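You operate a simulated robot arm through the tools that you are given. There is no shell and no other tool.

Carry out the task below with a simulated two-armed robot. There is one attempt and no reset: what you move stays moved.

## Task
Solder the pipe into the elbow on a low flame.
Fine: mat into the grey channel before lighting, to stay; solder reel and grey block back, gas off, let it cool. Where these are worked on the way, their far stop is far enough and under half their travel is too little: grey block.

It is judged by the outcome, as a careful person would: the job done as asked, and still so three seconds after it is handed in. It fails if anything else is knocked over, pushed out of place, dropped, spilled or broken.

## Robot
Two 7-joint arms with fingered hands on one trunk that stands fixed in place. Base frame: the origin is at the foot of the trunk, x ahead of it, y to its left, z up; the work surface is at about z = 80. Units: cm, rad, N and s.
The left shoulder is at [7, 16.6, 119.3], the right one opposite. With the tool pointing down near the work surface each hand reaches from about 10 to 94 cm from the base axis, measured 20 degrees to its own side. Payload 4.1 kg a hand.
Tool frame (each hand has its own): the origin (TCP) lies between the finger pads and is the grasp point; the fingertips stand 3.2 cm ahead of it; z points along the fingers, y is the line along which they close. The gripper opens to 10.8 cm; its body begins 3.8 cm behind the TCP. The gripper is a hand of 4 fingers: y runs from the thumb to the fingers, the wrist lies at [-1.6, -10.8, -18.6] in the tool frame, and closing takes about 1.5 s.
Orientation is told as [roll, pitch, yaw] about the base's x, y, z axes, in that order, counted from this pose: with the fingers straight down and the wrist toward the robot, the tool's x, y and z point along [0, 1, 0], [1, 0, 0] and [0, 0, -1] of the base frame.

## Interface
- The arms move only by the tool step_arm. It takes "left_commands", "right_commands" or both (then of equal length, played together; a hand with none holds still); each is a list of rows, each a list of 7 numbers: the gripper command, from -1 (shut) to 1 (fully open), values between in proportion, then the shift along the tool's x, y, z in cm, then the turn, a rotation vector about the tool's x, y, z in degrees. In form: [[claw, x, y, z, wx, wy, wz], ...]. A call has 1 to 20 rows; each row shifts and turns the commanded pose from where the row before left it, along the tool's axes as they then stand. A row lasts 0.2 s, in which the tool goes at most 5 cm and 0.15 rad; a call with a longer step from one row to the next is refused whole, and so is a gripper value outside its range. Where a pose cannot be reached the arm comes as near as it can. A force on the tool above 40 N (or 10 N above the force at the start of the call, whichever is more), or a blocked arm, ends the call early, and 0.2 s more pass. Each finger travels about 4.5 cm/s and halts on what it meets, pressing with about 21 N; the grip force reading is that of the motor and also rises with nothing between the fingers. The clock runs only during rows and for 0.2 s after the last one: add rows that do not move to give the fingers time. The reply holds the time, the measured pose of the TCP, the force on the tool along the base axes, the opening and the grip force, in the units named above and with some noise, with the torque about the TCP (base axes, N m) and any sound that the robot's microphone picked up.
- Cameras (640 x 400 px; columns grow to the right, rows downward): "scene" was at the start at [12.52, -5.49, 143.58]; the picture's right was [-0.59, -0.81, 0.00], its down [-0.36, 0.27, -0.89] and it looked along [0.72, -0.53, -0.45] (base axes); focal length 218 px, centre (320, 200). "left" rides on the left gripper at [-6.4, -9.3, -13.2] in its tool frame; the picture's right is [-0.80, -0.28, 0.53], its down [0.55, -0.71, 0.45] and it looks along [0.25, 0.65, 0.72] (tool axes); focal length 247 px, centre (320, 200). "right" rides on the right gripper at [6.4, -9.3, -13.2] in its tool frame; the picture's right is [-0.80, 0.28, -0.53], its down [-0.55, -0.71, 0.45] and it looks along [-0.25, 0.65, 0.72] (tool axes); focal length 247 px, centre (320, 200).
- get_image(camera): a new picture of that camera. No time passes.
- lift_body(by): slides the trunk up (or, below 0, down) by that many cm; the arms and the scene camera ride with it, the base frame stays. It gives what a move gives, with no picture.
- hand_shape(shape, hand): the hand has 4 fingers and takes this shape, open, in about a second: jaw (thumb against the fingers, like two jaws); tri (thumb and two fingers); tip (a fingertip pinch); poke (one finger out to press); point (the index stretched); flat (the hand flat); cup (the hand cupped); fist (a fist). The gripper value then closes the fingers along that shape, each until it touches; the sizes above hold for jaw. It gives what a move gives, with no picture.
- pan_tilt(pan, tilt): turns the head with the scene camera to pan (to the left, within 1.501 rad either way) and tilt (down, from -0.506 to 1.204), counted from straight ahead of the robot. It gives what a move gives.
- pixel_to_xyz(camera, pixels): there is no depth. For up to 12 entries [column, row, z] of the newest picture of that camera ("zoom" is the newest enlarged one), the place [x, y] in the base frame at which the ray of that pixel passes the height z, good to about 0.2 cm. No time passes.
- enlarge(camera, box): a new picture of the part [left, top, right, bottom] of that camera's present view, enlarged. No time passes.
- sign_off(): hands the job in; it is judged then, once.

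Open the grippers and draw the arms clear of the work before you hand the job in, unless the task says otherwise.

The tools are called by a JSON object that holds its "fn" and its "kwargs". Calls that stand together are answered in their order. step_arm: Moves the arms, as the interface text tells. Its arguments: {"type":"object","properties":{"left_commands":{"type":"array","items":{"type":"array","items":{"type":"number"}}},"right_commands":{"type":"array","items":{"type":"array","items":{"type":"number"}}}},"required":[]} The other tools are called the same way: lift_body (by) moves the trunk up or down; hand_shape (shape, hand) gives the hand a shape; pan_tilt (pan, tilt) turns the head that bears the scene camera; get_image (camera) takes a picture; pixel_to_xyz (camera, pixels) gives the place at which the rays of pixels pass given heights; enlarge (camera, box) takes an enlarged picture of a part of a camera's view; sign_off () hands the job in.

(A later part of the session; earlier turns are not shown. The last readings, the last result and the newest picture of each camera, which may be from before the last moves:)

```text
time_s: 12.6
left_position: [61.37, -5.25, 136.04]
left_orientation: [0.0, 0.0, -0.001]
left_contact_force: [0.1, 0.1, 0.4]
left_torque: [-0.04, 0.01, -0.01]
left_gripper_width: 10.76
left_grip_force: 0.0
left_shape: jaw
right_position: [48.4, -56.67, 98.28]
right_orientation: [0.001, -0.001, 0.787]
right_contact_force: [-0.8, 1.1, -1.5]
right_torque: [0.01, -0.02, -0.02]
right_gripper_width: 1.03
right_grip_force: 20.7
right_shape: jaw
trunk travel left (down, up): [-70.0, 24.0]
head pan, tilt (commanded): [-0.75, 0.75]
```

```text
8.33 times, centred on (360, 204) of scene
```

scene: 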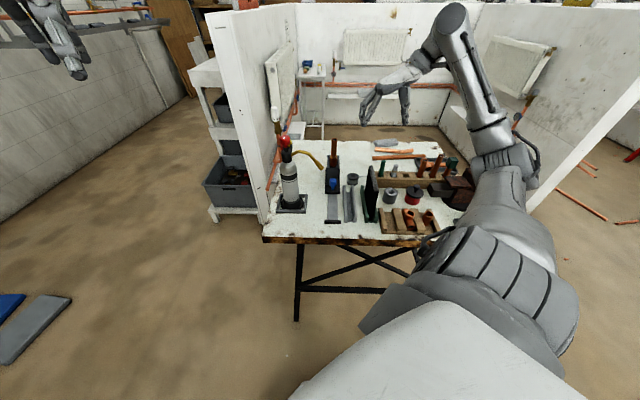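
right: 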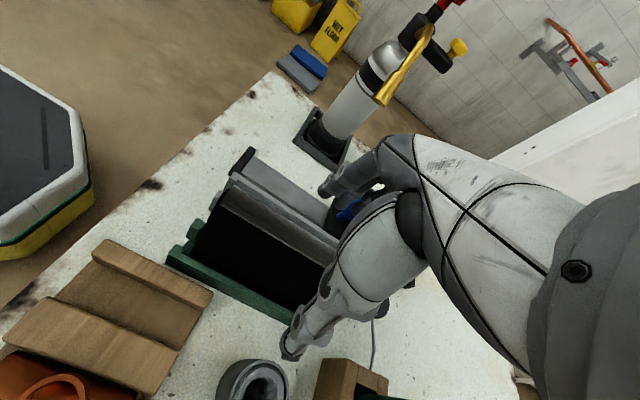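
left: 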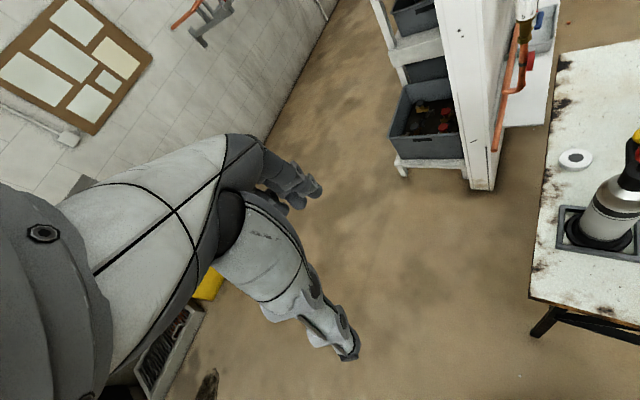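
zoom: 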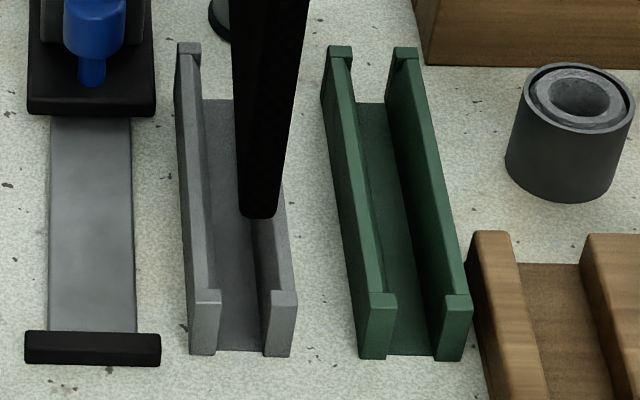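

I query the mat's bottom corners and channel post tops from both views.

{"fn": "pixel_to_xyz", "kwargs": {"camera": "right", "pixels": [[198.3, 241.3, 87.5], [198.3, 241.3, 84], [321.7, 315.5, 87.5], [183.9, 241.7, 84], [183.9, 241.7, 83], [194, 229, 84], [174, 254.2, 84], [309.4, 323.1, 84], [309.4, 323.1, 83]]}}

{"fn": "pixel_to_xyz", "kwargs": {"camera": "scene", "pixels": [[352.6, 206, 87.5], [352.6, 206, 84], [351, 215.6, 84], [351, 215.6, 83], [350.4, 222.5, 80], [344.2, 185.7, 84], [344.2, 185.7, 83], [346.4, 215.6, 84], [355.7, 215.8, 84], [362.7, 186.2, 84], [370.3, 186.3, 84], [369, 215.6, 84]]}}

```text
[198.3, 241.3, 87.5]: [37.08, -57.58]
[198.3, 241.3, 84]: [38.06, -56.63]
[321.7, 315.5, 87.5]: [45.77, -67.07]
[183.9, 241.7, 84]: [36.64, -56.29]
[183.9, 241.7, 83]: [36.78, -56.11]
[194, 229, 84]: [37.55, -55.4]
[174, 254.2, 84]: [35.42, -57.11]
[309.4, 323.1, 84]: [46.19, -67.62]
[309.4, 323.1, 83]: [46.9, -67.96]
```

```text
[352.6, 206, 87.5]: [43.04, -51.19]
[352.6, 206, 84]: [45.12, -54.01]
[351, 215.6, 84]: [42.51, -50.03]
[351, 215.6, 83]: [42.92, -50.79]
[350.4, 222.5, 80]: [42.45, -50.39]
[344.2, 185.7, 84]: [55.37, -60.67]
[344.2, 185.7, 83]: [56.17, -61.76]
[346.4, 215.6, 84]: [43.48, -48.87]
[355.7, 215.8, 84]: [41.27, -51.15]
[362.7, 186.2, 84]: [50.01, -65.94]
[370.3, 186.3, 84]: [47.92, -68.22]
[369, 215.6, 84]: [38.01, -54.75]
```

Scene rays give channel centre x+y≈-7.8 against mat -8.2, so I shift +0.25 cm along tool y while lowering 3.5 cm, then look again.

{"fn": "step_arm", "kwargs": {"right_commands": [[-1, 0, 0.25, 1, 0, 0, 0], [-1, 0, 0, 1.25, 0, 0, 0], [-1, 0, 0, 1.25, 0, 0, 0], [-1, 0, 0, 0, 0, 0, 0]]}}

{"fn": "get_image", "kwargs": {"camera": "right"}}

{"fn": "enlarge", "kwargs": {"camera": "right", "box": [180, 200, 320, 340]}}

{"fn": "enlarge", "kwargs": {"camera": "scene", "box": [340, 180, 380, 228]}}

```text
time_s: 13.6
left_position: [61.6, -5.24, 135.88]
left_orientation: [-0.001, 0.0, 0.0]
left_contact_force: [-0.6, -0.2, 0.2]
left_torque: [-0.03, 0.0, 0.0]
left_gripper_width: 10.77
left_grip_force: 0.0
left_shape: jaw
right_position: [48.51, -56.56, 94.9]
right_orientation: [0.001, 0.0, 0.785]
right_contact_force: [0.5, 0.1, -0.7]
right_torque: [0.0, -0.04, 0.01]
right_gripper_width: 1.01
right_grip_force: 21.6
right_shape: jaw
trunk travel left (down, up): [-70.0, 24.0]
head pan, tilt (commanded): [-0.75, 0.75]
```

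```text
taken
```

right: 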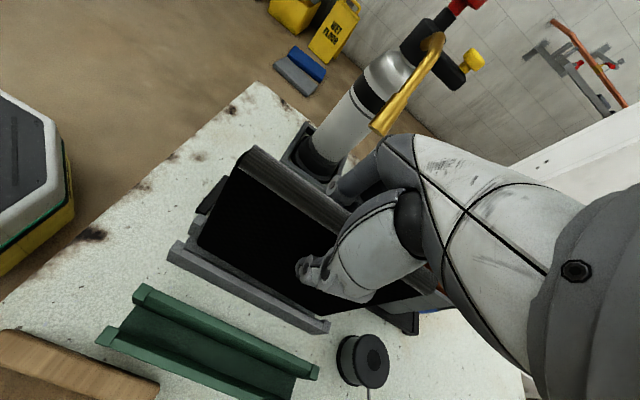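

```text
2.86 times, centred on (250, 270) of right
```

zoom: 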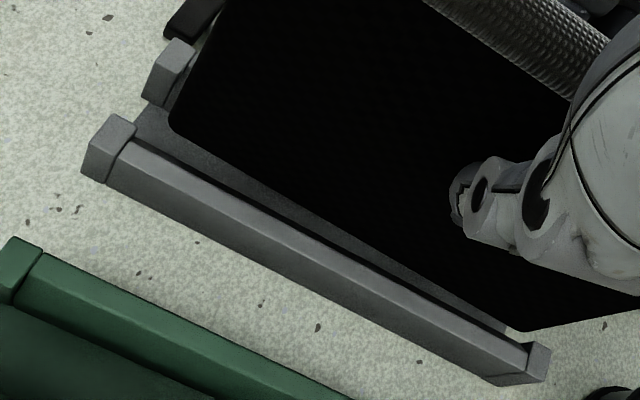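

```text
8.33 times, centred on (360, 204) of scene
```

zoom: 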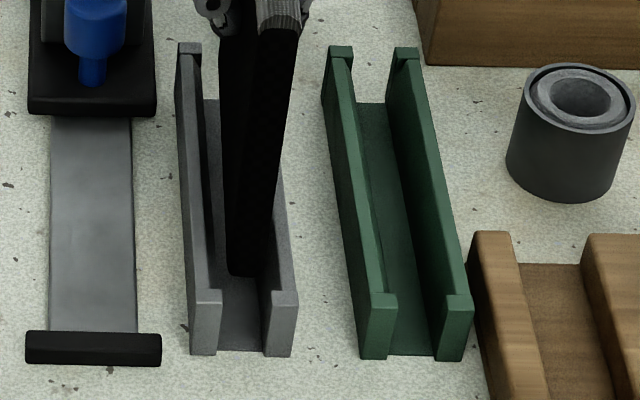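

The mat's lower edge (scene zoom ≈(246,275)) is heading straight for the channel floor centre (≈(239,335)). I lower the remaining 3.4 cm.

{"fn": "step_arm", "kwargs": {"right_commands": [[-1, 0, 0, 1, 0, 0, 0], [-1, 0, 0, 1, 0, 0, 0], [-1, 0, 0, 0.8, 0, 0, 0], [-1, 0, 0, 0.5, 0, 0, 0], [-1, 0, 0, 0, 0, 0, 0]]}}

{"fn": "enlarge", "kwargs": {"camera": "scene", "box": [330, 150, 390, 228]}}

{"fn": "enlarge", "kwargs": {"camera": "right", "box": [160, 140, 340, 340]}}

```text
time_s: 14.8
left_position: [61.45, -5.23, 136.0]
left_orientation: [0.0, 0.002, 0.0]
left_contact_force: [-0.3, -0.4, -0.4]
left_torque: [0.06, 0.0, -0.03]
left_gripper_width: 10.76
left_grip_force: 0.1
left_shape: jaw
right_position: [48.55, -56.56, 91.59]
right_orientation: [0.002, 0.0, 0.786]
right_contact_force: [1.0, -0.3, -1.0]
right_torque: [0.02, -0.04, 0.07]
right_gripper_width: 1.0
right_grip_force: 20.6
right_shape: jaw
trunk travel left (down, up): [-70.0, 24.0]
head pan, tilt (commanded): [-0.75, 0.75]
```

```text
5.13 times, centred on (360, 189) of scene
```

zoom: 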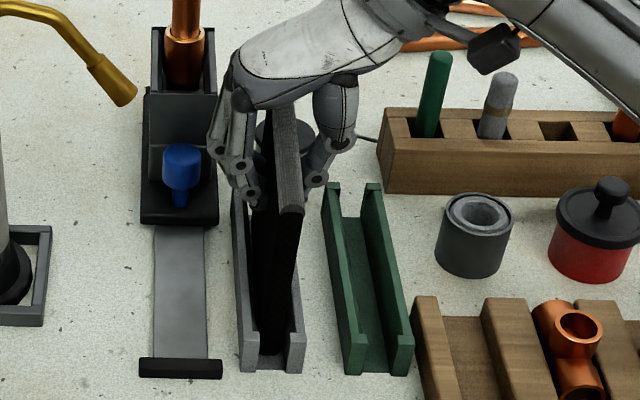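

```text
2.00 times, centred on (250, 240) of right
```

zoom: 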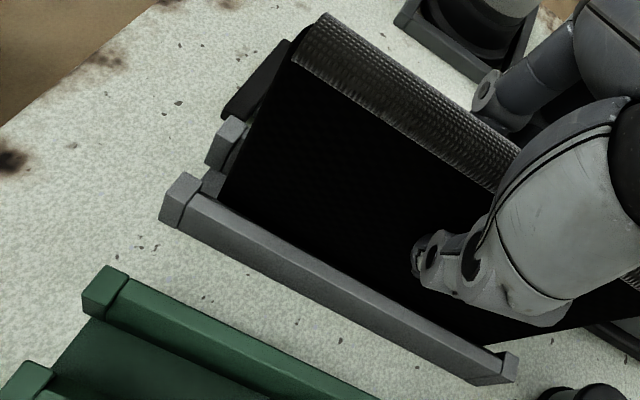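

The mat is in the channel, about 2 mm short of its former height with no contact force; I lower 0.3 cm more to seat it.

{"fn": "step_arm", "kwargs": {"right_commands": [[-1, 0, 0, 0.15, 0, 0, 0], [-1, 0, 0, 0.15, 0, 0, 0], [-1, 0, 0, 0, 0, 0, 0]]}}

```text
time_s: 15.6
left_position: [61.48, -5.13, 135.91]
left_orientation: [0.003, 0.0, -0.001]
left_contact_force: [-1.3, -0.4, -0.6]
left_torque: [0.03, 0.0, 0.05]
left_gripper_width: 10.77
left_grip_force: 0.2
left_shape: jaw
right_position: [48.51, -56.67, 91.51]
right_orientation: [-0.001, 0.0, 0.786]
right_contact_force: [2.0, -0.2, 7.0]
right_torque: [-0.04, -0.09, 0.04]
right_gripper_width: 1.07
right_grip_force: 21.0
right_shape: jaw
trunk travel left (down, up): [-70.0, 24.0]
head pan, tilt (commanded): [-0.75, 0.75]
```

Contact force 7 N upward: the mat is seated. I open the fingers partly (≈5 cm) to stay clear of the carriage, then rise straight up.

{"fn": "step_arm", "kwargs": {"right_commands": [[-0.6, 0, 0, 0, 0, 0, 0], [-0.3, 0, 0, 0, 0, 0, 0], [-0.1, 0, 0, 0, 0, 0, 0], [-0.1, 0, 0, 0, 0, 0, 0], [-0.1, 0, 0, 0, 0, 0, 0]]}}

{"fn": "enlarge", "kwargs": {"camera": "scene", "box": [330, 150, 390, 228]}}

```text
time_s: 16.8
left_position: [61.57, -5.2, 135.96]
left_orientation: [0.0, -0.002, 0.0]
left_contact_force: [0.5, 0.3, -0.2]
left_torque: [-0.01, -0.02, 0.0]
left_gripper_width: 10.75
left_grip_force: 0.1
left_shape: jaw
right_position: [48.47, -56.47, 91.31]
right_orientation: [0.0, 0.0, 0.785]
right_contact_force: [0.9, 0.1, -0.1]
right_torque: [-0.01, 0.0, -0.02]
right_gripper_width: 4.82
right_grip_force: 0.0
right_shape: jaw
trunk travel left (down, up): [-70.0, 24.0]
head pan, tilt (commanded): [-0.75, 0.75]
```

```text
5.13 times, centred on (360, 189) of scene
```

zoom: 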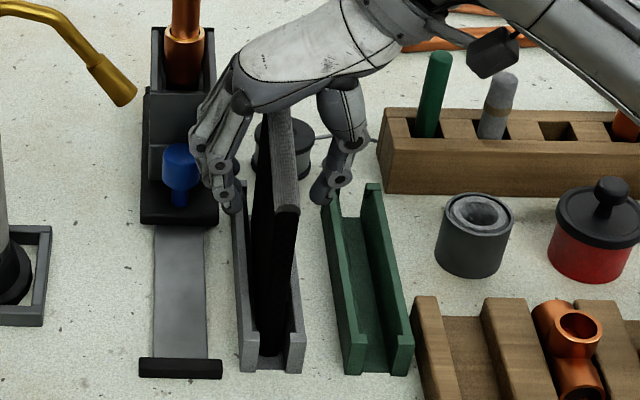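

The mat stands free in the grey channel. I raise the hand 20 cm straight up.

{"fn": "step_arm", "kwargs": {"right_commands": [[-0.1, 0, 0, -3, 0, 0, 0], [-0.1, 0, 0, -4, 0, 0, 0], [-0.1, 0, 0, -4, 0, 0, 0], [-0.1, 0, 0, -4, 0, 0, 0], [-0.1, 0, 0, -4, 0, 0, 0], [1, 0, 0, 0, 0, 0, 0]]}}

{"fn": "get_image", "kwargs": {"camera": "scene"}}

{"fn": "get_image", "kwargs": {"camera": "right"}}

{"fn": "enlarge", "kwargs": {"camera": "scene", "box": [310, 140, 390, 228]}}

{"fn": "enlarge", "kwargs": {"camera": "right", "box": [160, 180, 340, 340]}}

```text
time_s: 18.2
left_position: [61.49, -5.23, 135.99]
left_orientation: [0.0, -0.001, 0.0]
left_contact_force: [0.9, 0.9, -0.2]
left_torque: [0.02, -0.02, 0.0]
left_gripper_width: 10.76
left_grip_force: 0.1
left_shape: jaw
right_position: [48.62, -56.56, 110.31]
right_orientation: [0.0, 0.0, 0.785]
right_contact_force: [-0.2, 0.6, -0.2]
right_torque: [0.04, 0.02, -0.01]
right_gripper_width: 8.25
right_grip_force: 0.0
right_shape: jaw
trunk travel left (down, up): [-70.0, 24.0]
head pan, tilt (commanded): [-0.75, 0.75]
```

```text
taken
```

scene: 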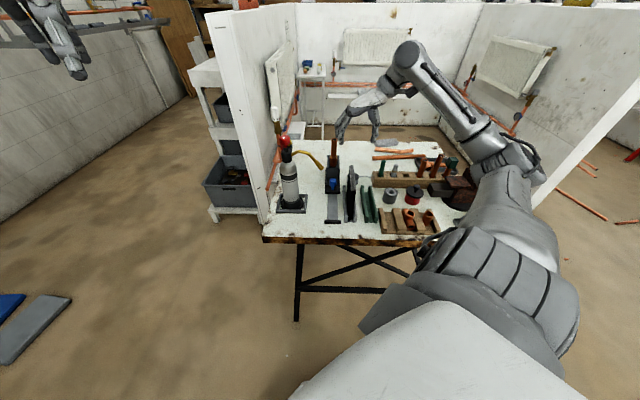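

```text
taken
```

right: 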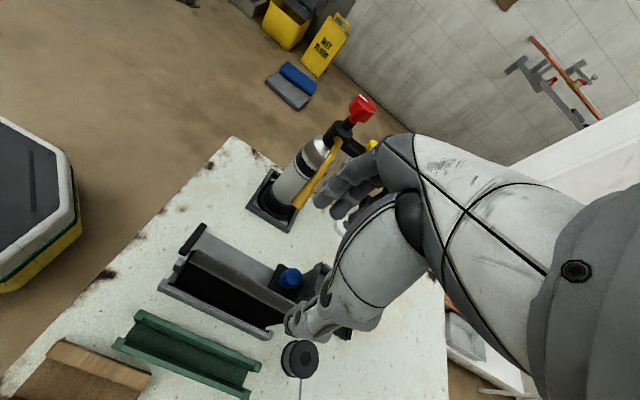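

```text
4.55 times, centred on (350, 184) of scene
```

zoom: 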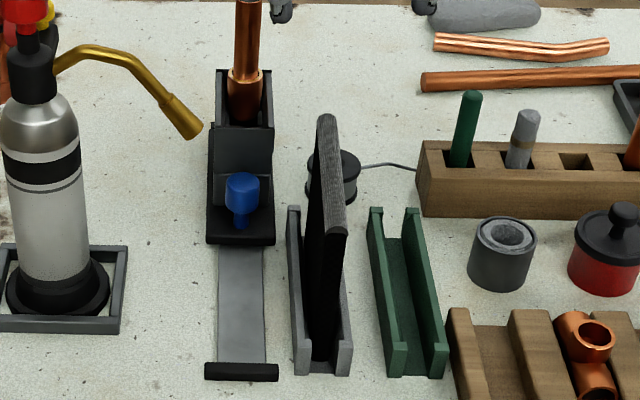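

```text
2.50 times, centred on (250, 260) of right
```

zoom: 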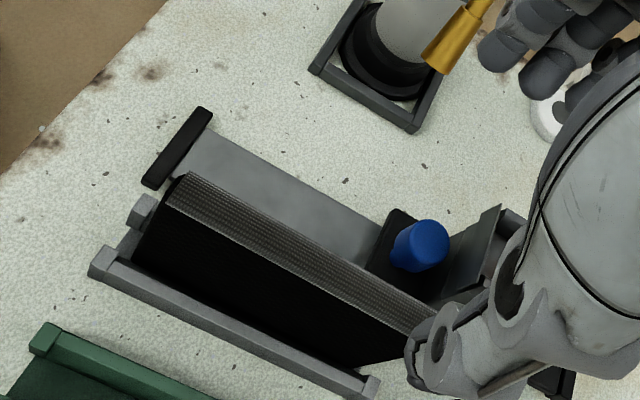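

Mat is well seated. Next the carriage must slide to its near stop; to choose a slim hand shape that clears the nozzle (z≈98, 4 cm beside the rail), I raise the hand and try "flat" to see its geometry.

{"fn": "step_arm", "kwargs": {"right_commands": [[1, 0, 0, -4, 0, 0, 0], [1, 0, 0, -4, 0, 0, 0], [1, 0, 0, 0, 0, 0, 0]]}}

{"fn": "hand_shape", "kwargs": {"hand": "right", "shape": "flat"}}

{"fn": "enlarge", "kwargs": {"camera": "scene", "box": [300, 40, 460, 200]}}

{"fn": "get_image", "kwargs": {"camera": "right"}}

```text
time_s: 19.0
left_position: [61.65, -5.22, 136.02]
left_orientation: [0.0, 0.001, -0.001]
left_contact_force: [-0.1, -0.1, 0.1]
left_torque: [0.01, 0.0, -0.02]
left_gripper_width: 10.77
left_grip_force: 0.0
left_shape: jaw
right_position: [48.66, -56.71, 118.25]
right_orientation: [0.003, -0.001, 0.786]
right_contact_force: [0.4, 0.3, 0.1]
right_torque: [-0.02, -0.01, 0.02]
right_gripper_width: 10.78
right_grip_force: 0.0
right_shape: jaw
trunk travel left (down, up): [-70.0, 24.0]
head pan, tilt (commanded): [-0.75, 0.75]
```

```text
time_s: 19.9
left_position: [61.52, -5.19, 136.05]
left_orientation: [0.0, 0.001, 0.0]
left_contact_force: [0.1, 1.0, -0.1]
left_torque: [-0.04, 0.02, -0.03]
left_gripper_width: 10.76
left_grip_force: 0.0
left_shape: jaw
right_position: [48.73, -56.6, 118.26]
right_orientation: [0.001, 0.0, 0.784]
right_contact_force: [0.4, 0.9, -0.9]
right_torque: [-0.01, 0.03, 0.01]
right_gripper_width: 10.39
right_grip_force: 0.0
right_shape: flat
trunk travel left (down, up): [-70.0, 24.0]
head pan, tilt (commanded): [-0.75, 0.75]
```

```text
2.50 times, centred on (380, 120) of scene
```

zoom: 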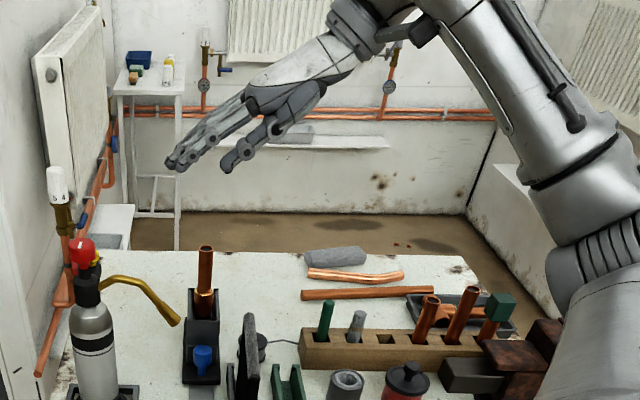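

```text
taken
```

right: 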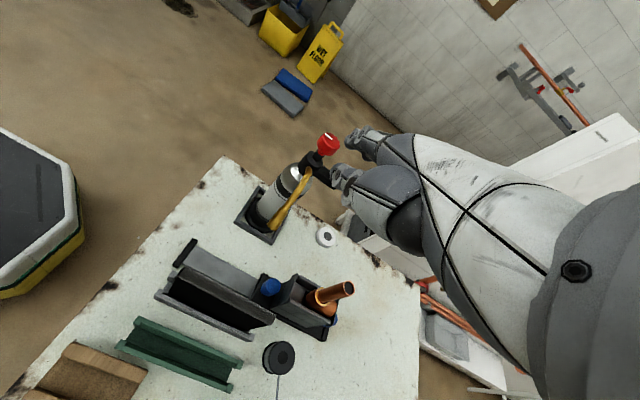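

Flat points the fingers out at a slant. I try "poke", which I will need for the igniter anyway.

{"fn": "hand_shape", "kwargs": {"hand": "right", "shape": "poke"}}

{"fn": "enlarge", "kwargs": {"camera": "scene", "box": [300, 40, 460, 200]}}

{"fn": "get_image", "kwargs": {"camera": "right"}}

```text
time_s: 20.8
left_position: [61.67, -5.31, 135.98]
left_orientation: [0.0, 0.0, 0.001]
left_contact_force: [0.0, -0.3, 0.0]
left_torque: [0.01, 0.02, 0.03]
left_gripper_width: 10.77
left_grip_force: 0.1
left_shape: jaw
right_position: [48.74, -56.71, 118.35]
right_orientation: [0.0, 0.001, 0.787]
right_contact_force: [0.3, 0.1, -0.4]
right_torque: [0.02, -0.03, -0.02]
right_gripper_width: 0.0
right_grip_force: 0.1
right_shape: poke
trunk travel left (down, up): [-70.0, 24.0]
head pan, tilt (commanded): [-0.75, 0.75]
```

```text
2.50 times, centred on (380, 120) of scene
```

zoom: 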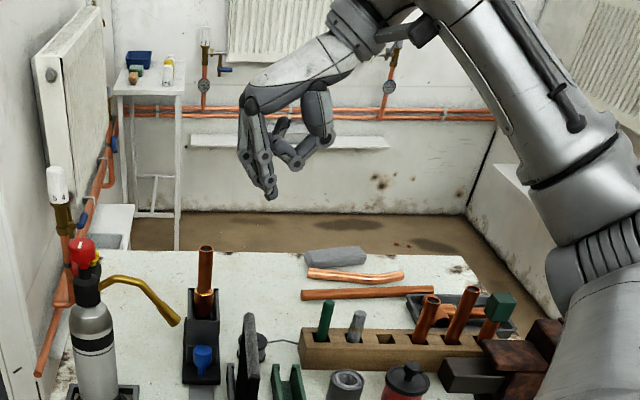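

```text
taken
```

right: 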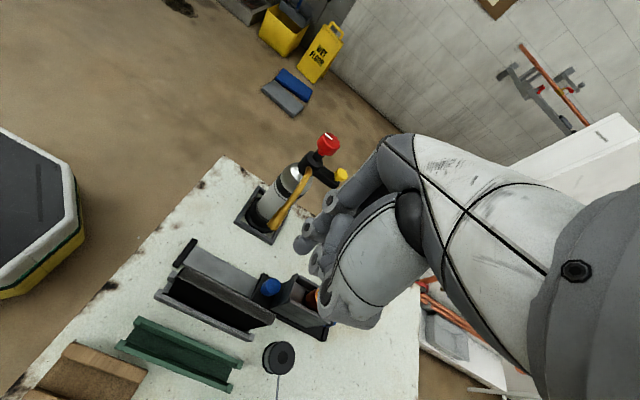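

Poke gives one extended finger with slim profile. I locate its fingertip with both cameras.

{"fn": "get_image", "kwargs": {"camera": "scene"}}

{"fn": "enlarge", "kwargs": {"camera": "scene", "box": [330, 70, 400, 130]}}

{"fn": "enlarge", "kwargs": {"camera": "right", "box": [270, 170, 390, 340]}}

{"fn": "pixel_to_xyz", "kwargs": {"camera": "scene", "pixels": [[359.2, 119, 118.3], [359.2, 119, 115], [359.2, 119, 112]]}}

{"fn": "pixel_to_xyz", "kwargs": {"camera": "right", "pixels": [[300, 245, 118.3], [300, 245, 115], [300, 245, 112], [320, 275, 118.3], [320, 275, 115], [320, 275, 112]]}}

```text
taken
```

scene: 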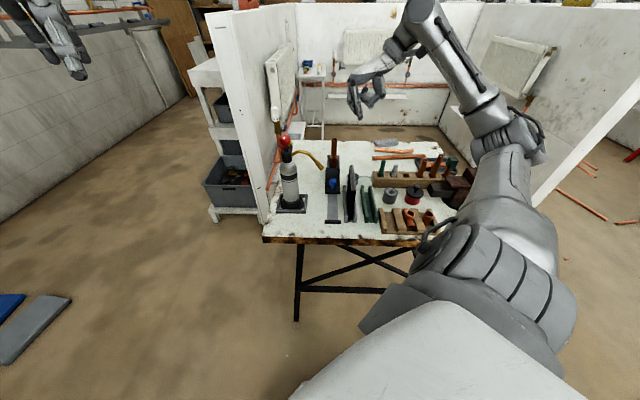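

```text
6.67 times, centred on (365, 100) of scene
```

zoom: 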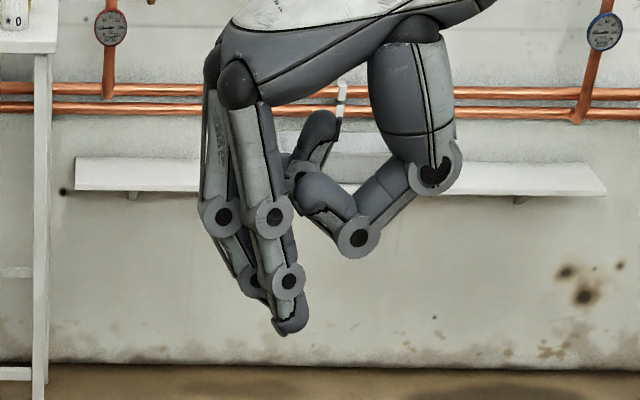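

```text
2.35 times, centred on (330, 255) of right
```

zoom: 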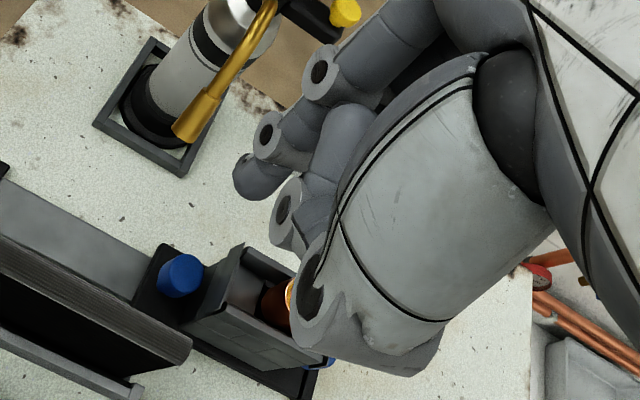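

```text
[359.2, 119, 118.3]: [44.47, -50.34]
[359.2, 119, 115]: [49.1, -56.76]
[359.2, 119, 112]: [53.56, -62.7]
```

```text
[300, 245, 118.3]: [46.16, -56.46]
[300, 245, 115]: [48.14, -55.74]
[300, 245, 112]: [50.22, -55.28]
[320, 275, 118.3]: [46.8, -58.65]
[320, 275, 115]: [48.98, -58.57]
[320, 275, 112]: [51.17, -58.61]
```

The poke fingertip lies ≈3.2 cm below the TCP. I measure the carriage's front plate top and knob heights with the scene rays, and zoom in on it again.

{"fn": "pixel_to_xyz", "kwargs": {"camera": "scene", "pixels": [[333.3, 167.9, 90], [333.3, 167.9, 92], [333.3, 167.9, 94], [333, 179.9, 88], [333, 179.9, 90]]}}

{"fn": "enlarge", "kwargs": {"camera": "scene", "box": [320, 150, 348, 200]}}

{"fn": "enlarge", "kwargs": {"camera": "right", "box": [150, 220, 340, 350]}}

```text
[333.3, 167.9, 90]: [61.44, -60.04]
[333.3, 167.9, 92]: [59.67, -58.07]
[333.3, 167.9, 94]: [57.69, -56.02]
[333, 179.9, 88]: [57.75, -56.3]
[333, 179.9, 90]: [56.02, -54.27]
```

```text
8.00 times, centred on (334, 175) of scene
```

zoom: 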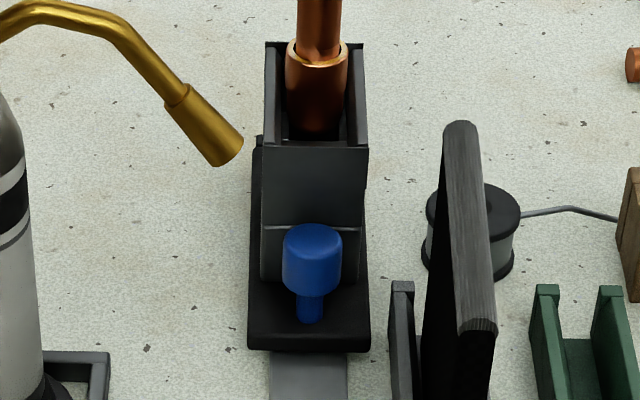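

```text
3.08 times, centred on (245, 285) of right
```

zoom: 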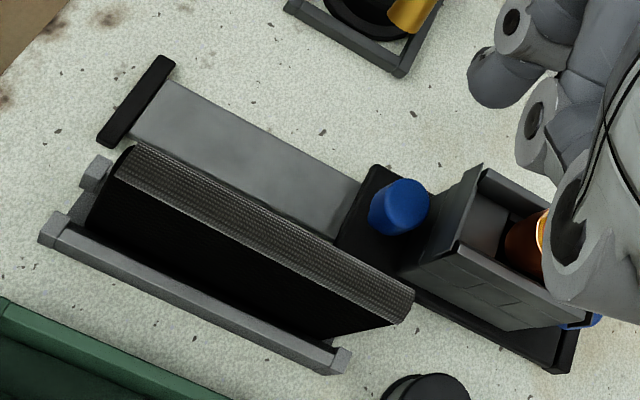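

The plates on the carriage reach z≈92 and the knobs ≈87.5, so I'll push the rear plate with the poke finger at z≈89.6, with yaw 0 for reach. First I yaw back to 0 and move behind the carriage at safe height.

{"fn": "step_arm", "kwargs": {"right_commands": [[1, 0, 0, 0, 0, 0, 7.5], [1, 0, 0, 0, 0, 0, 7.5], [1, 0, 0, 0, 0, 0, 7.5], [1, 0, 0, 0, 0, 0, 7.5], [1, 0, 0, 0, 0, 0, 7.5], [1, 0, 0, 0, 0, 0, 7.5], [1, -2.0, 3.35, 0.8, 0, 0, 0], [1, -2.0, 3.35, 0.8, 0, 0, 0], [1, -2.0, 3.35, 0.8, 0, 0, 0], [1, -2.0, 3.35, 0.8, 0, 0, 0], [1, -2.0, 3.35, 0.8, 0, 0, 0], [1, -2.1, 3.35, 0.8, 0, 0, 0], [1, 0, 0, 0, 0, 0, 0]]}}

{"fn": "get_image", "kwargs": {"camera": "right"}}

{"fn": "get_image", "kwargs": {"camera": "scene"}}

{"fn": "enlarge", "kwargs": {"camera": "scene", "box": [300, 90, 400, 190]}}

{"fn": "enlarge", "kwargs": {"camera": "right", "box": [120, 180, 360, 380]}}

```text
time_s: 23.6
left_position: [61.5, -5.27, 136.03]
left_orientation: [0.0, -0.001, 0.0]
left_contact_force: [-0.6, 0.0, 0.6]
left_torque: [0.0, -0.02, -0.03]
left_gripper_width: 10.77
left_grip_force: 0.0
left_shape: jaw
right_position: [68.58, -68.71, 113.63]
right_orientation: [-0.001, 0.001, 0.002]
right_contact_force: [0.1, -0.1, 0.2]
right_torque: [0.01, -0.02, 0.02]
right_gripper_width: 0.0
right_grip_force: 0.0
right_shape: poke
trunk travel left (down, up): [-70.0, 24.0]
head pan, tilt (commanded): [-0.75, 0.75]
```

```text
taken
```

right: 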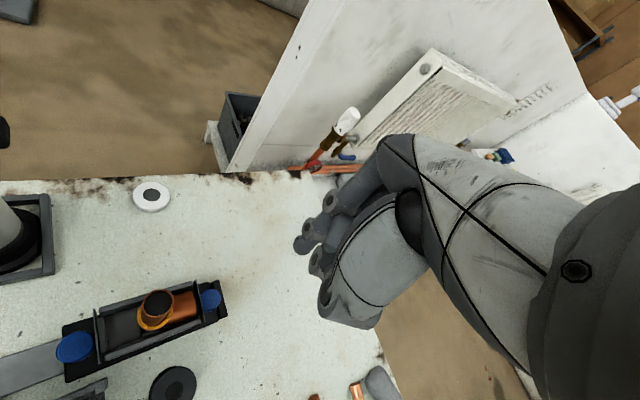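

```text
taken
```

scene: 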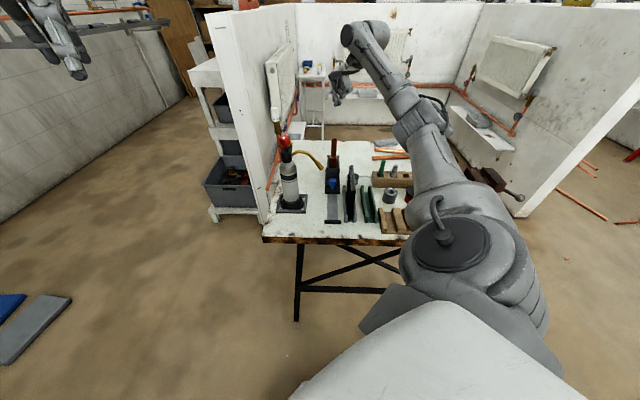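

```text
4.00 times, centred on (350, 140) of scene
```

zoom: 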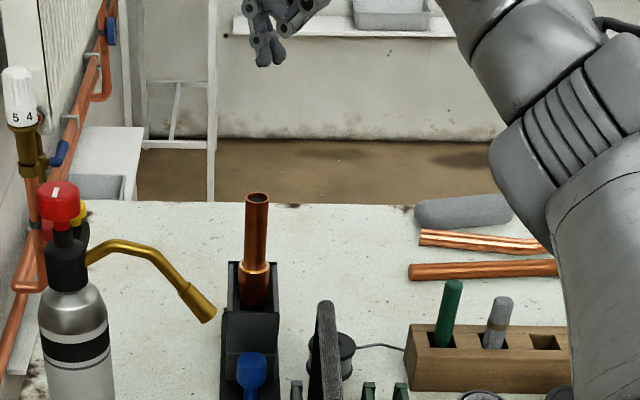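

```text
2.00 times, centred on (240, 280) of right
```

zoom: 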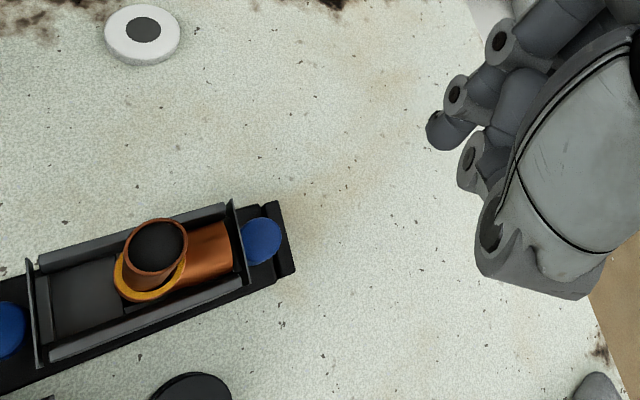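

Now I have a near-vertical view of the carriage; I measure knob, plate, collar and pipe positions from it.

{"fn": "pixel_to_xyz", "kwargs": {"camera": "right", "pixels": [[211, 300, 87.5], [199.5, 300, 92], [199.5, 300, 90], [155, 317.5, 93.6], [159, 306, 103], [97.5, 337.5, 92], [82.5, 345, 87.5], [150, 197, 81], [174, 385, 83.5], [218, 301, 81]]}}

```text
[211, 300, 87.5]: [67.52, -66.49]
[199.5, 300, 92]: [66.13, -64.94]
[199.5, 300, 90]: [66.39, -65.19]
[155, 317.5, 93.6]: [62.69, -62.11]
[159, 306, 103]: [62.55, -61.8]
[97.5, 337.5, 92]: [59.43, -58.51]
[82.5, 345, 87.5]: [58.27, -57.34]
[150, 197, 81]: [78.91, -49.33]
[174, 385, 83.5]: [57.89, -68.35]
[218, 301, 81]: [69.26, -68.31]
```

Rear plate ≈(66.2,-65.0), collar/pipe ≈(62.6,-62.0), rail centre x+y≈1.0. I align the finger behind the rear knob and lower it in two stages.

{"fn": "step_arm", "kwargs": {"right_commands": [[1, 0.5, 0.5, 2, 0, 0, 0], [1, 0, 0, 4, 0, 0, 0], [1, 0, 0, 4, 0, 0, 0], [1, 0, 0, 4, 0, 0, 0], [1, 0, 0, 2, 0, 0, 0], [1, 0, 0, 0, 0, 0, 0]]}}

{"fn": "get_image", "kwargs": {"camera": "right"}}

{"fn": "enlarge", "kwargs": {"camera": "scene", "box": [300, 100, 400, 200]}}

```text
time_s: 25.0
left_position: [61.52, -5.22, 135.97]
left_orientation: [0.0, -0.001, -0.001]
left_contact_force: [0.6, -0.9, 0.0]
left_torque: [0.0, -0.01, -0.04]
left_gripper_width: 10.78
left_grip_force: 0.1
left_shape: jaw
right_position: [69.18, -68.21, 97.59]
right_orientation: [0.001, 0.0, 0.002]
right_contact_force: [-0.8, 0.7, -0.4]
right_torque: [0.03, -0.03, -0.01]
right_gripper_width: 0.01
right_grip_force: 0.0
right_shape: poke
trunk travel left (down, up): [-70.0, 24.0]
head pan, tilt (commanded): [-0.75, 0.75]
```

```text
taken
```

right: 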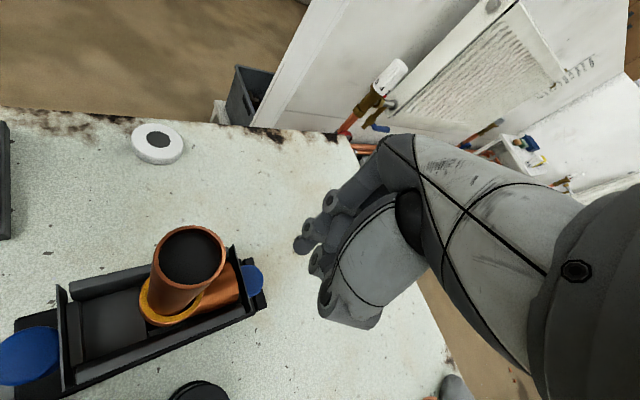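

```text
4.00 times, centred on (350, 150) of scene
```

zoom: 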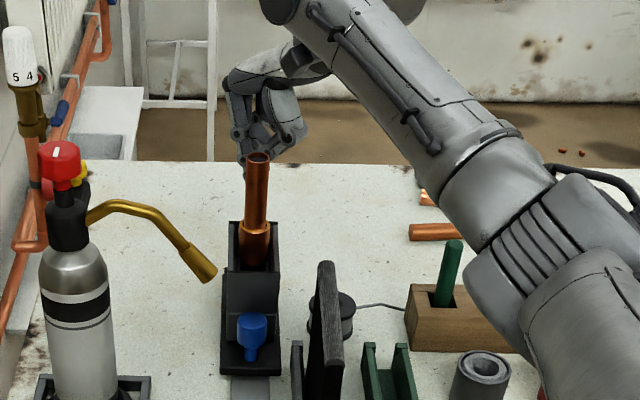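

The finger clears the pipe. I lower to TCP z≈92.8 and then push toward the robot along the rail by 6 cm, watching force.

{"fn": "step_arm", "kwargs": {"right_commands": [[1, 0, 0, 2.4, 0, 0, 0], [1, 0, 0, 2.4, 0, 0, 0], [1, 0, 0, 0, 0, 0, 0]]}}

{"fn": "step_arm", "kwargs": {"right_commands": [[1, 0.7, -0.7, 0, 0, 0, 0], [1, 0.7, -0.7, 0, 0, 0, 0], [1, 0.7, -0.7, 0, 0, 0, 0], [1, 0.7, -0.7, 0, 0, 0, 0], [1, 0.7, -0.7, 0, 0, 0, 0], [1, 0.7, -0.7, 0, 0, 0, 0], [1, 0, 0, 0, 0, 0, 0]]}}

{"fn": "get_image", "kwargs": {"camera": "right"}}

{"fn": "enlarge", "kwargs": {"camera": "scene", "box": [300, 130, 380, 210]}}

```text
time_s: 25.8
left_position: [61.56, -5.18, 136.0]
left_orientation: [0.0, -0.002, -0.001]
left_contact_force: [0.0, 0.4, -0.4]
left_torque: [-0.02, 0.01, -0.02]
left_gripper_width: 10.74
left_grip_force: 0.1
left_shape: jaw
right_position: [69.15, -68.31, 92.69]
right_orientation: [0.0, 0.0, -0.001]
right_contact_force: [0.4, -0.3, 0.6]
right_torque: [-0.03, -0.03, 0.0]
right_gripper_width: 0.0
right_grip_force: 0.0
right_shape: poke
trunk travel left (down, up): [-70.0, 24.0]
head pan, tilt (commanded): [-0.75, 0.75]
```

```text
time_s: 27.4
left_position: [61.6, -5.24, 135.89]
left_orientation: [0.0, 0.001, -0.001]
left_contact_force: [-0.3, -0.5, 0.5]
left_torque: [0.04, -0.01, 0.0]
left_gripper_width: 10.75
left_grip_force: 0.0
left_shape: jaw
right_position: [64.93, -64.01, 92.75]
right_orientation: [0.001, -0.001, -0.001]
right_contact_force: [0.2, -1.8, -0.2]
right_torque: [0.01, -0.02, -0.01]
right_gripper_width: 0.01
right_grip_force: 0.0
right_shape: poke
trunk travel left (down, up): [-70.0, 24.0]
head pan, tilt (commanded): [-0.75, 0.75]
```

```text
taken
```

right: 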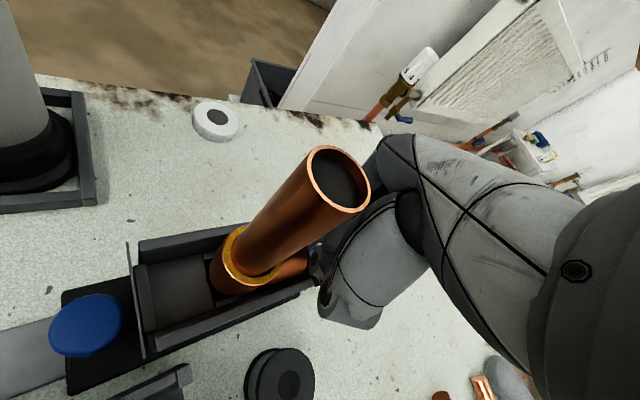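

```text
5.00 times, centred on (340, 170) of scene
```

zoom: 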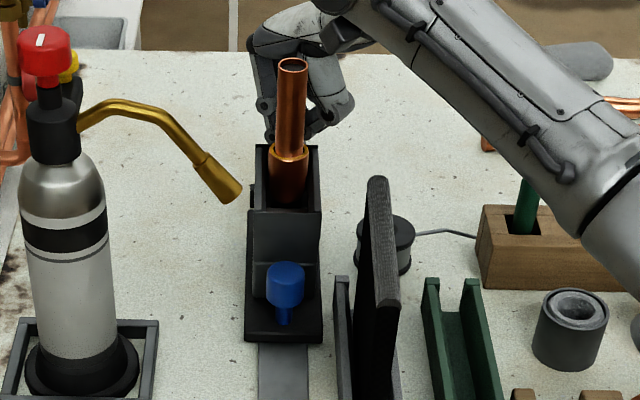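

The carriage is moving (front edge now ≈ raw row 198, was 193) at under 2 N. I continue pushing 9 cm.

{"fn": "step_arm", "kwargs": {"right_commands": [[1, 0.7, -0.7, 0, 0, 0, 0], [1, 0.7, -0.7, 0, 0, 0, 0], [1, 0.7, -0.7, 0, 0, 0, 0], [1, 0.7, -0.7, 0, 0, 0, 0], [1, 0.7, -0.7, 0, 0, 0, 0], [1, 0.7, -0.7, 0, 0, 0, 0], [1, 0.7, -0.7, 0, 0, 0, 0], [1, 0.7, -0.7, 0, 0, 0, 0], [1, 0.7, -0.7, 0, 0, 0, 0], [1, 0, 0, 0, 0, 0, 0]]}}

{"fn": "get_image", "kwargs": {"camera": "right"}}

{"fn": "enlarge", "kwargs": {"camera": "scene", "box": [300, 140, 380, 225]}}

```text
time_s: 29.6
left_position: [61.57, -5.31, 136.01]
left_orientation: [0.0, 0.0, 0.002]
left_contact_force: [0.3, 0.6, 0.4]
left_torque: [-0.03, -0.01, -0.02]
left_gripper_width: 10.74
left_grip_force: 0.1
left_shape: jaw
right_position: [58.65, -57.68, 92.89]
right_orientation: [0.0, 0.0, 0.001]
right_contact_force: [0.4, -0.9, -0.6]
right_torque: [-0.03, 0.03, 0.0]
right_gripper_width: 0.0
right_grip_force: 0.1
right_shape: poke
trunk travel left (down, up): [-70.0, 24.0]
head pan, tilt (commanded): [-0.75, 0.75]
```

```text
taken
```

right: 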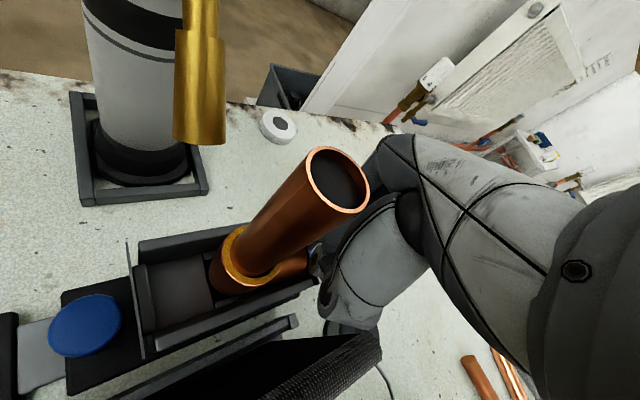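

```text
4.71 times, centred on (340, 182) of scene
```

zoom: 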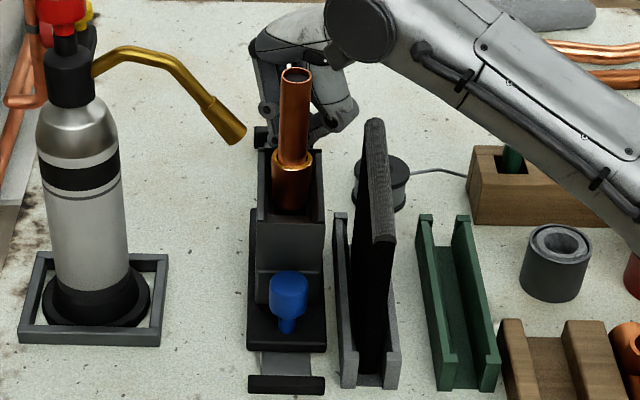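

About 2–3 cm remain to the stop bar. I push in half-centimetre steps and watch for the force rise at the stop.

{"fn": "step_arm", "kwargs": {"right_commands": [[1, 0.42, -0.42, 0, 0, 0, 0], [1, 0.42, -0.42, 0, 0, 0, 0], [1, 0.42, -0.42, 0, 0, 0, 0], [1, 0.42, -0.42, 0, 0, 0, 0], [1, 0, 0, 0, 0, 0, 0]]}}

{"fn": "enlarge", "kwargs": {"camera": "scene", "box": [300, 140, 380, 225]}}

```text
time_s: 30.8
left_position: [61.69, -5.12, 135.85]
left_orientation: [-0.002, -0.001, 0.001]
left_contact_force: [-0.3, 0.2, -0.3]
left_torque: [0.0, -0.02, 0.01]
left_gripper_width: 10.76
left_grip_force: 0.1
left_shape: jaw
right_position: [56.97, -56.04, 92.63]
right_orientation: [0.001, -0.001, 0.0]
right_contact_force: [2.4, -2.7, 0.8]
right_torque: [-0.05, -0.05, -0.02]
right_gripper_width: 0.01
right_grip_force: 0.0
right_shape: poke
trunk travel left (down, up): [-70.0, 24.0]
head pan, tilt (commanded): [-0.75, 0.75]
```

```text
4.71 times, centred on (340, 182) of scene
```

zoom: 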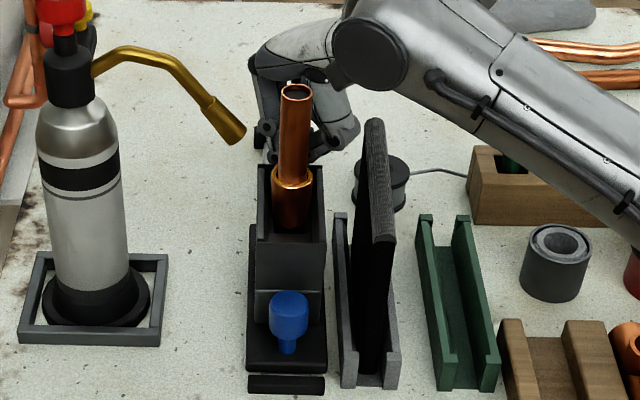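

The carriage front (zoom row 372) is nearly at the bar (375). A few more small steps to confirm the stop.

{"fn": "step_arm", "kwargs": {"right_commands": [[1, 0.25, -0.25, 0, 0, 0, 0], [1, 0.25, -0.25, 0, 0, 0, 0], [1, 0.25, -0.25, 0, 0, 0, 0], [1, 0, 0, 0, 0, 0, 0]]}}

{"fn": "enlarge", "kwargs": {"camera": "scene", "box": [310, 160, 370, 225]}}

```text
time_s: 31.7
left_position: [61.78, -5.42, 135.9]
left_orientation: [0.002, 0.002, -0.001]
left_contact_force: [-0.9, -0.3, 0.0]
left_torque: [-0.02, -0.01, 0.03]
left_gripper_width: 10.74
left_grip_force: 0.0
left_shape: jaw
right_position: [56.65, -55.92, 92.83]
right_orientation: [-0.008, -0.009, -0.005]
right_contact_force: [16.7, -22.3, -1.9]
right_torque: [-0.6, -0.45, -0.26]
right_gripper_width: 0.0
right_grip_force: 0.1
right_shape: poke
trunk travel left (down, up): [-70.0, 24.0]
head pan, tilt (commanded): [-0.75, 0.75]
stopped in row 4 (right hand): the force on the tool passed its limit at 41 N (the readings are from after the stop); the commanded pose is now the measured one
```

```text
6.15 times, centred on (340, 192) of scene
```

zoom: 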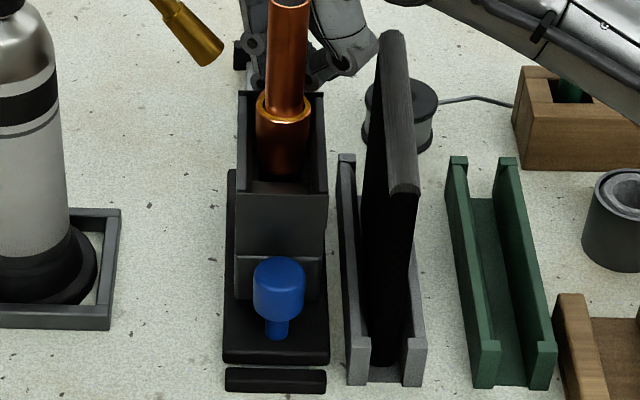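

Force rose past 40 N: the carriage is at its far stop. I back the finger off 3 cm along the rail and raise it clear.

{"fn": "step_arm", "kwargs": {"right_commands": [[1, -0.5, 0.5, 0, 0, 0, 0], [1, -0.7, 0.7, 0, 0, 0, 0], [1, -0.9, 0.9, 0, 0, 0, 0], [1, -0.9, 0.9, 0, 0, 0, 0], [1, 0, 0, -4, 0, 0, 0], [1, 0, 0, -4, 0, 0, 0], [1, 0, 0, -4, 0, 0, 0], [1, 0, 0, -4, 0, 0, 0], [1, 0, 0, -4, 0, 0, 0], [1, 0, 0, 0, 0, 0, 0]]}}

{"fn": "get_image", "kwargs": {"camera": "right"}}

{"fn": "get_image", "kwargs": {"camera": "scene"}}

{"fn": "enlarge", "kwargs": {"camera": "scene", "box": [290, 130, 370, 220]}}

{"fn": "enlarge", "kwargs": {"camera": "right", "box": [0, 180, 320, 400]}}

```text
time_s: 33.9
left_position: [61.61, -5.18, 136.0]
left_orientation: [0.001, 0.001, 0.0]
left_contact_force: [-0.7, -0.5, 0.1]
left_torque: [-0.01, -0.01, 0.0]
left_gripper_width: 10.76
left_grip_force: 0.0
left_shape: jaw
right_position: [59.22, -58.53, 113.17]
right_orientation: [-0.004, -0.006, -0.003]
right_contact_force: [0.0, -0.5, -0.1]
right_torque: [0.0, 0.03, 0.0]
right_gripper_width: 0.02
right_grip_force: 0.1
right_shape: poke
trunk travel left (down, up): [-70.0, 24.0]
head pan, tilt (commanded): [-0.75, 0.75]
```

```text
taken
```

right: 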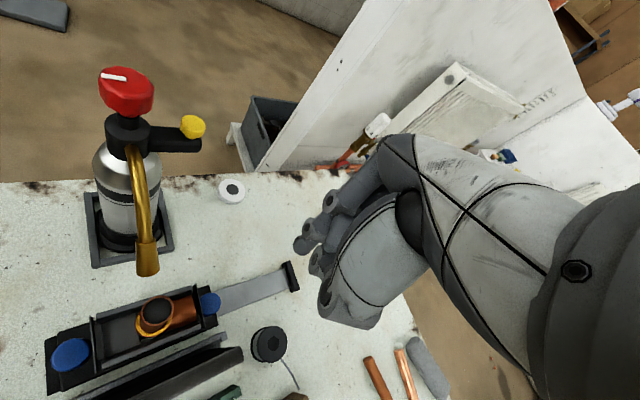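

```text
taken
```

scene: 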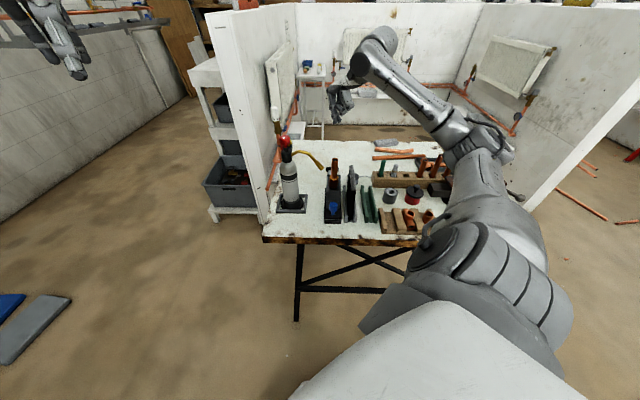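

```text
4.44 times, centred on (330, 175) of scene
```

zoom: 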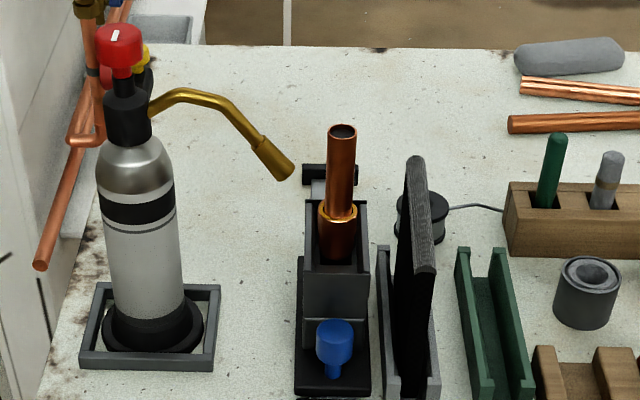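

```text
1.82 times, centred on (160, 290) of right
```

zoom: 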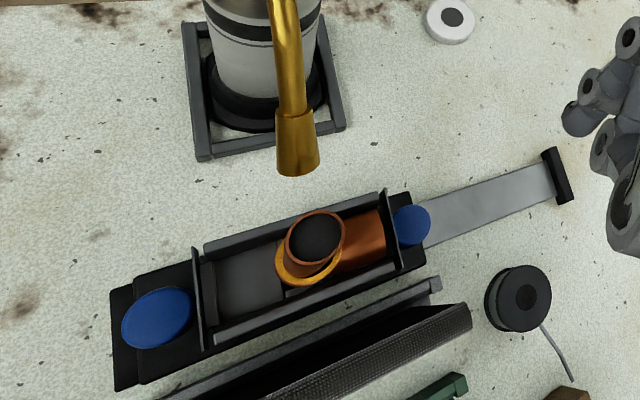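

The joint now sits right under the nozzle. I measure collar, nozzle tip, reel centre and wire tip from this view.

{"fn": "pixel_to_xyz", "kwargs": {"camera": "right", "pixels": [[153.4, 324, 93.6], [157.8, 310.3, 103], [147.9, 270.8, 97], [147.9, 270.8, 98], [273.7, 342.2, 83.5], [273.7, 342.2, 84.5], [298.5, 387.8, 81], [298.5, 387.8, 83], [280.9, 360.3, 83], [126, 77, 109.5], [191, 121, 105.5]]}}

{"fn": "enlarge", "kwargs": {"camera": "right", "box": [230, 310, 330, 400]}}

{"fn": "enlarge", "kwargs": {"camera": "scene", "box": [335, 160, 385, 195]}}

```text
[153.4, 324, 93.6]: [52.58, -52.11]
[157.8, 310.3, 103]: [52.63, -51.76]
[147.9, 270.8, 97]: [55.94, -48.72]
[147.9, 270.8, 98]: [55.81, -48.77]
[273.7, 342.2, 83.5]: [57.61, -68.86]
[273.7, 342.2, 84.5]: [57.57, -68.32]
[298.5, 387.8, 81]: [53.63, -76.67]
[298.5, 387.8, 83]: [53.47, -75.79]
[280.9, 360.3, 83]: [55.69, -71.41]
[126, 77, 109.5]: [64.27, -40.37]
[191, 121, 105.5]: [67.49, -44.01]
```

```text
4.44 times, centred on (280, 355) of right
```

zoom: 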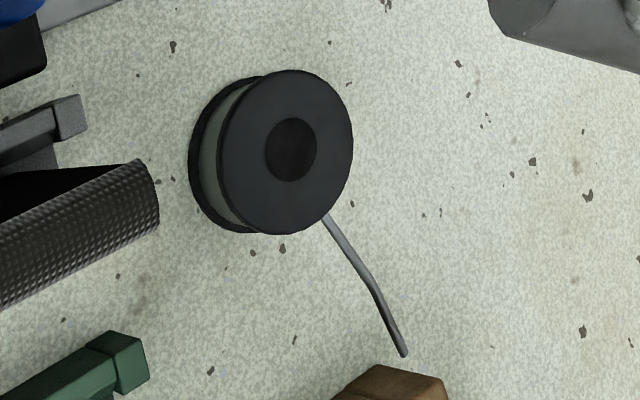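

```text
11.43 times, centred on (360, 178) of scene
```

zoom: 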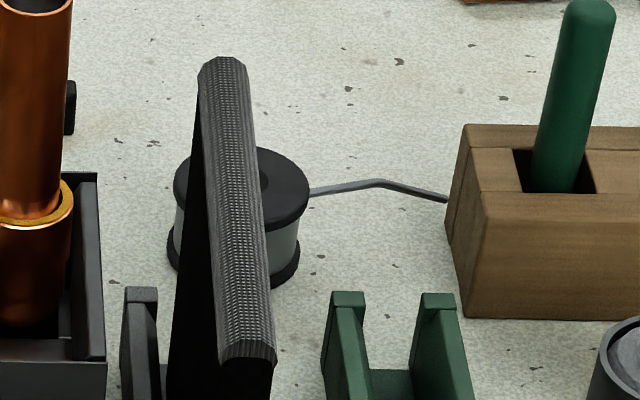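

I triangulate the wire start, kink and tip using both cameras.

{"fn": "pixel_to_xyz", "kwargs": {"camera": "right", "pixels": [[299.1, 389.5, 80], [299.1, 389.5, 85], [290.8, 373, 80], [290.8, 373, 85], [281.1, 359, 80], [281.1, 359, 85], [273.7, 343.7, 80], [273.7, 343.7, 85]]}}

{"fn": "pixel_to_xyz", "kwargs": {"camera": "scene", "pixels": [[371.2, 178.1, 80], [371.2, 178.1, 85], [365.1, 176.3, 80], [365.1, 176.3, 85], [359.1, 177.4, 80], [359.1, 177.4, 85], [353.2, 177, 80], [353.2, 177, 85]]}}

```text
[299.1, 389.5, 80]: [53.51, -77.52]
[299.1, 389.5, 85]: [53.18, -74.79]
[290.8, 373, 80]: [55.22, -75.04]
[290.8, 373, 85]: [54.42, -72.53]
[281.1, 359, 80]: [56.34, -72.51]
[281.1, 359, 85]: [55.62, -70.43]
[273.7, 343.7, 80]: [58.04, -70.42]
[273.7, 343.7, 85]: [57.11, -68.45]
```

```text
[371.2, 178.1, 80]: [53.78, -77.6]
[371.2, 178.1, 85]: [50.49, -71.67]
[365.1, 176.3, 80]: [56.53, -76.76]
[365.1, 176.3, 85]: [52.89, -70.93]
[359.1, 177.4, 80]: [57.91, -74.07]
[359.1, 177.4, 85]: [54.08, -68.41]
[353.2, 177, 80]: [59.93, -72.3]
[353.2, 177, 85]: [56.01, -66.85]
```

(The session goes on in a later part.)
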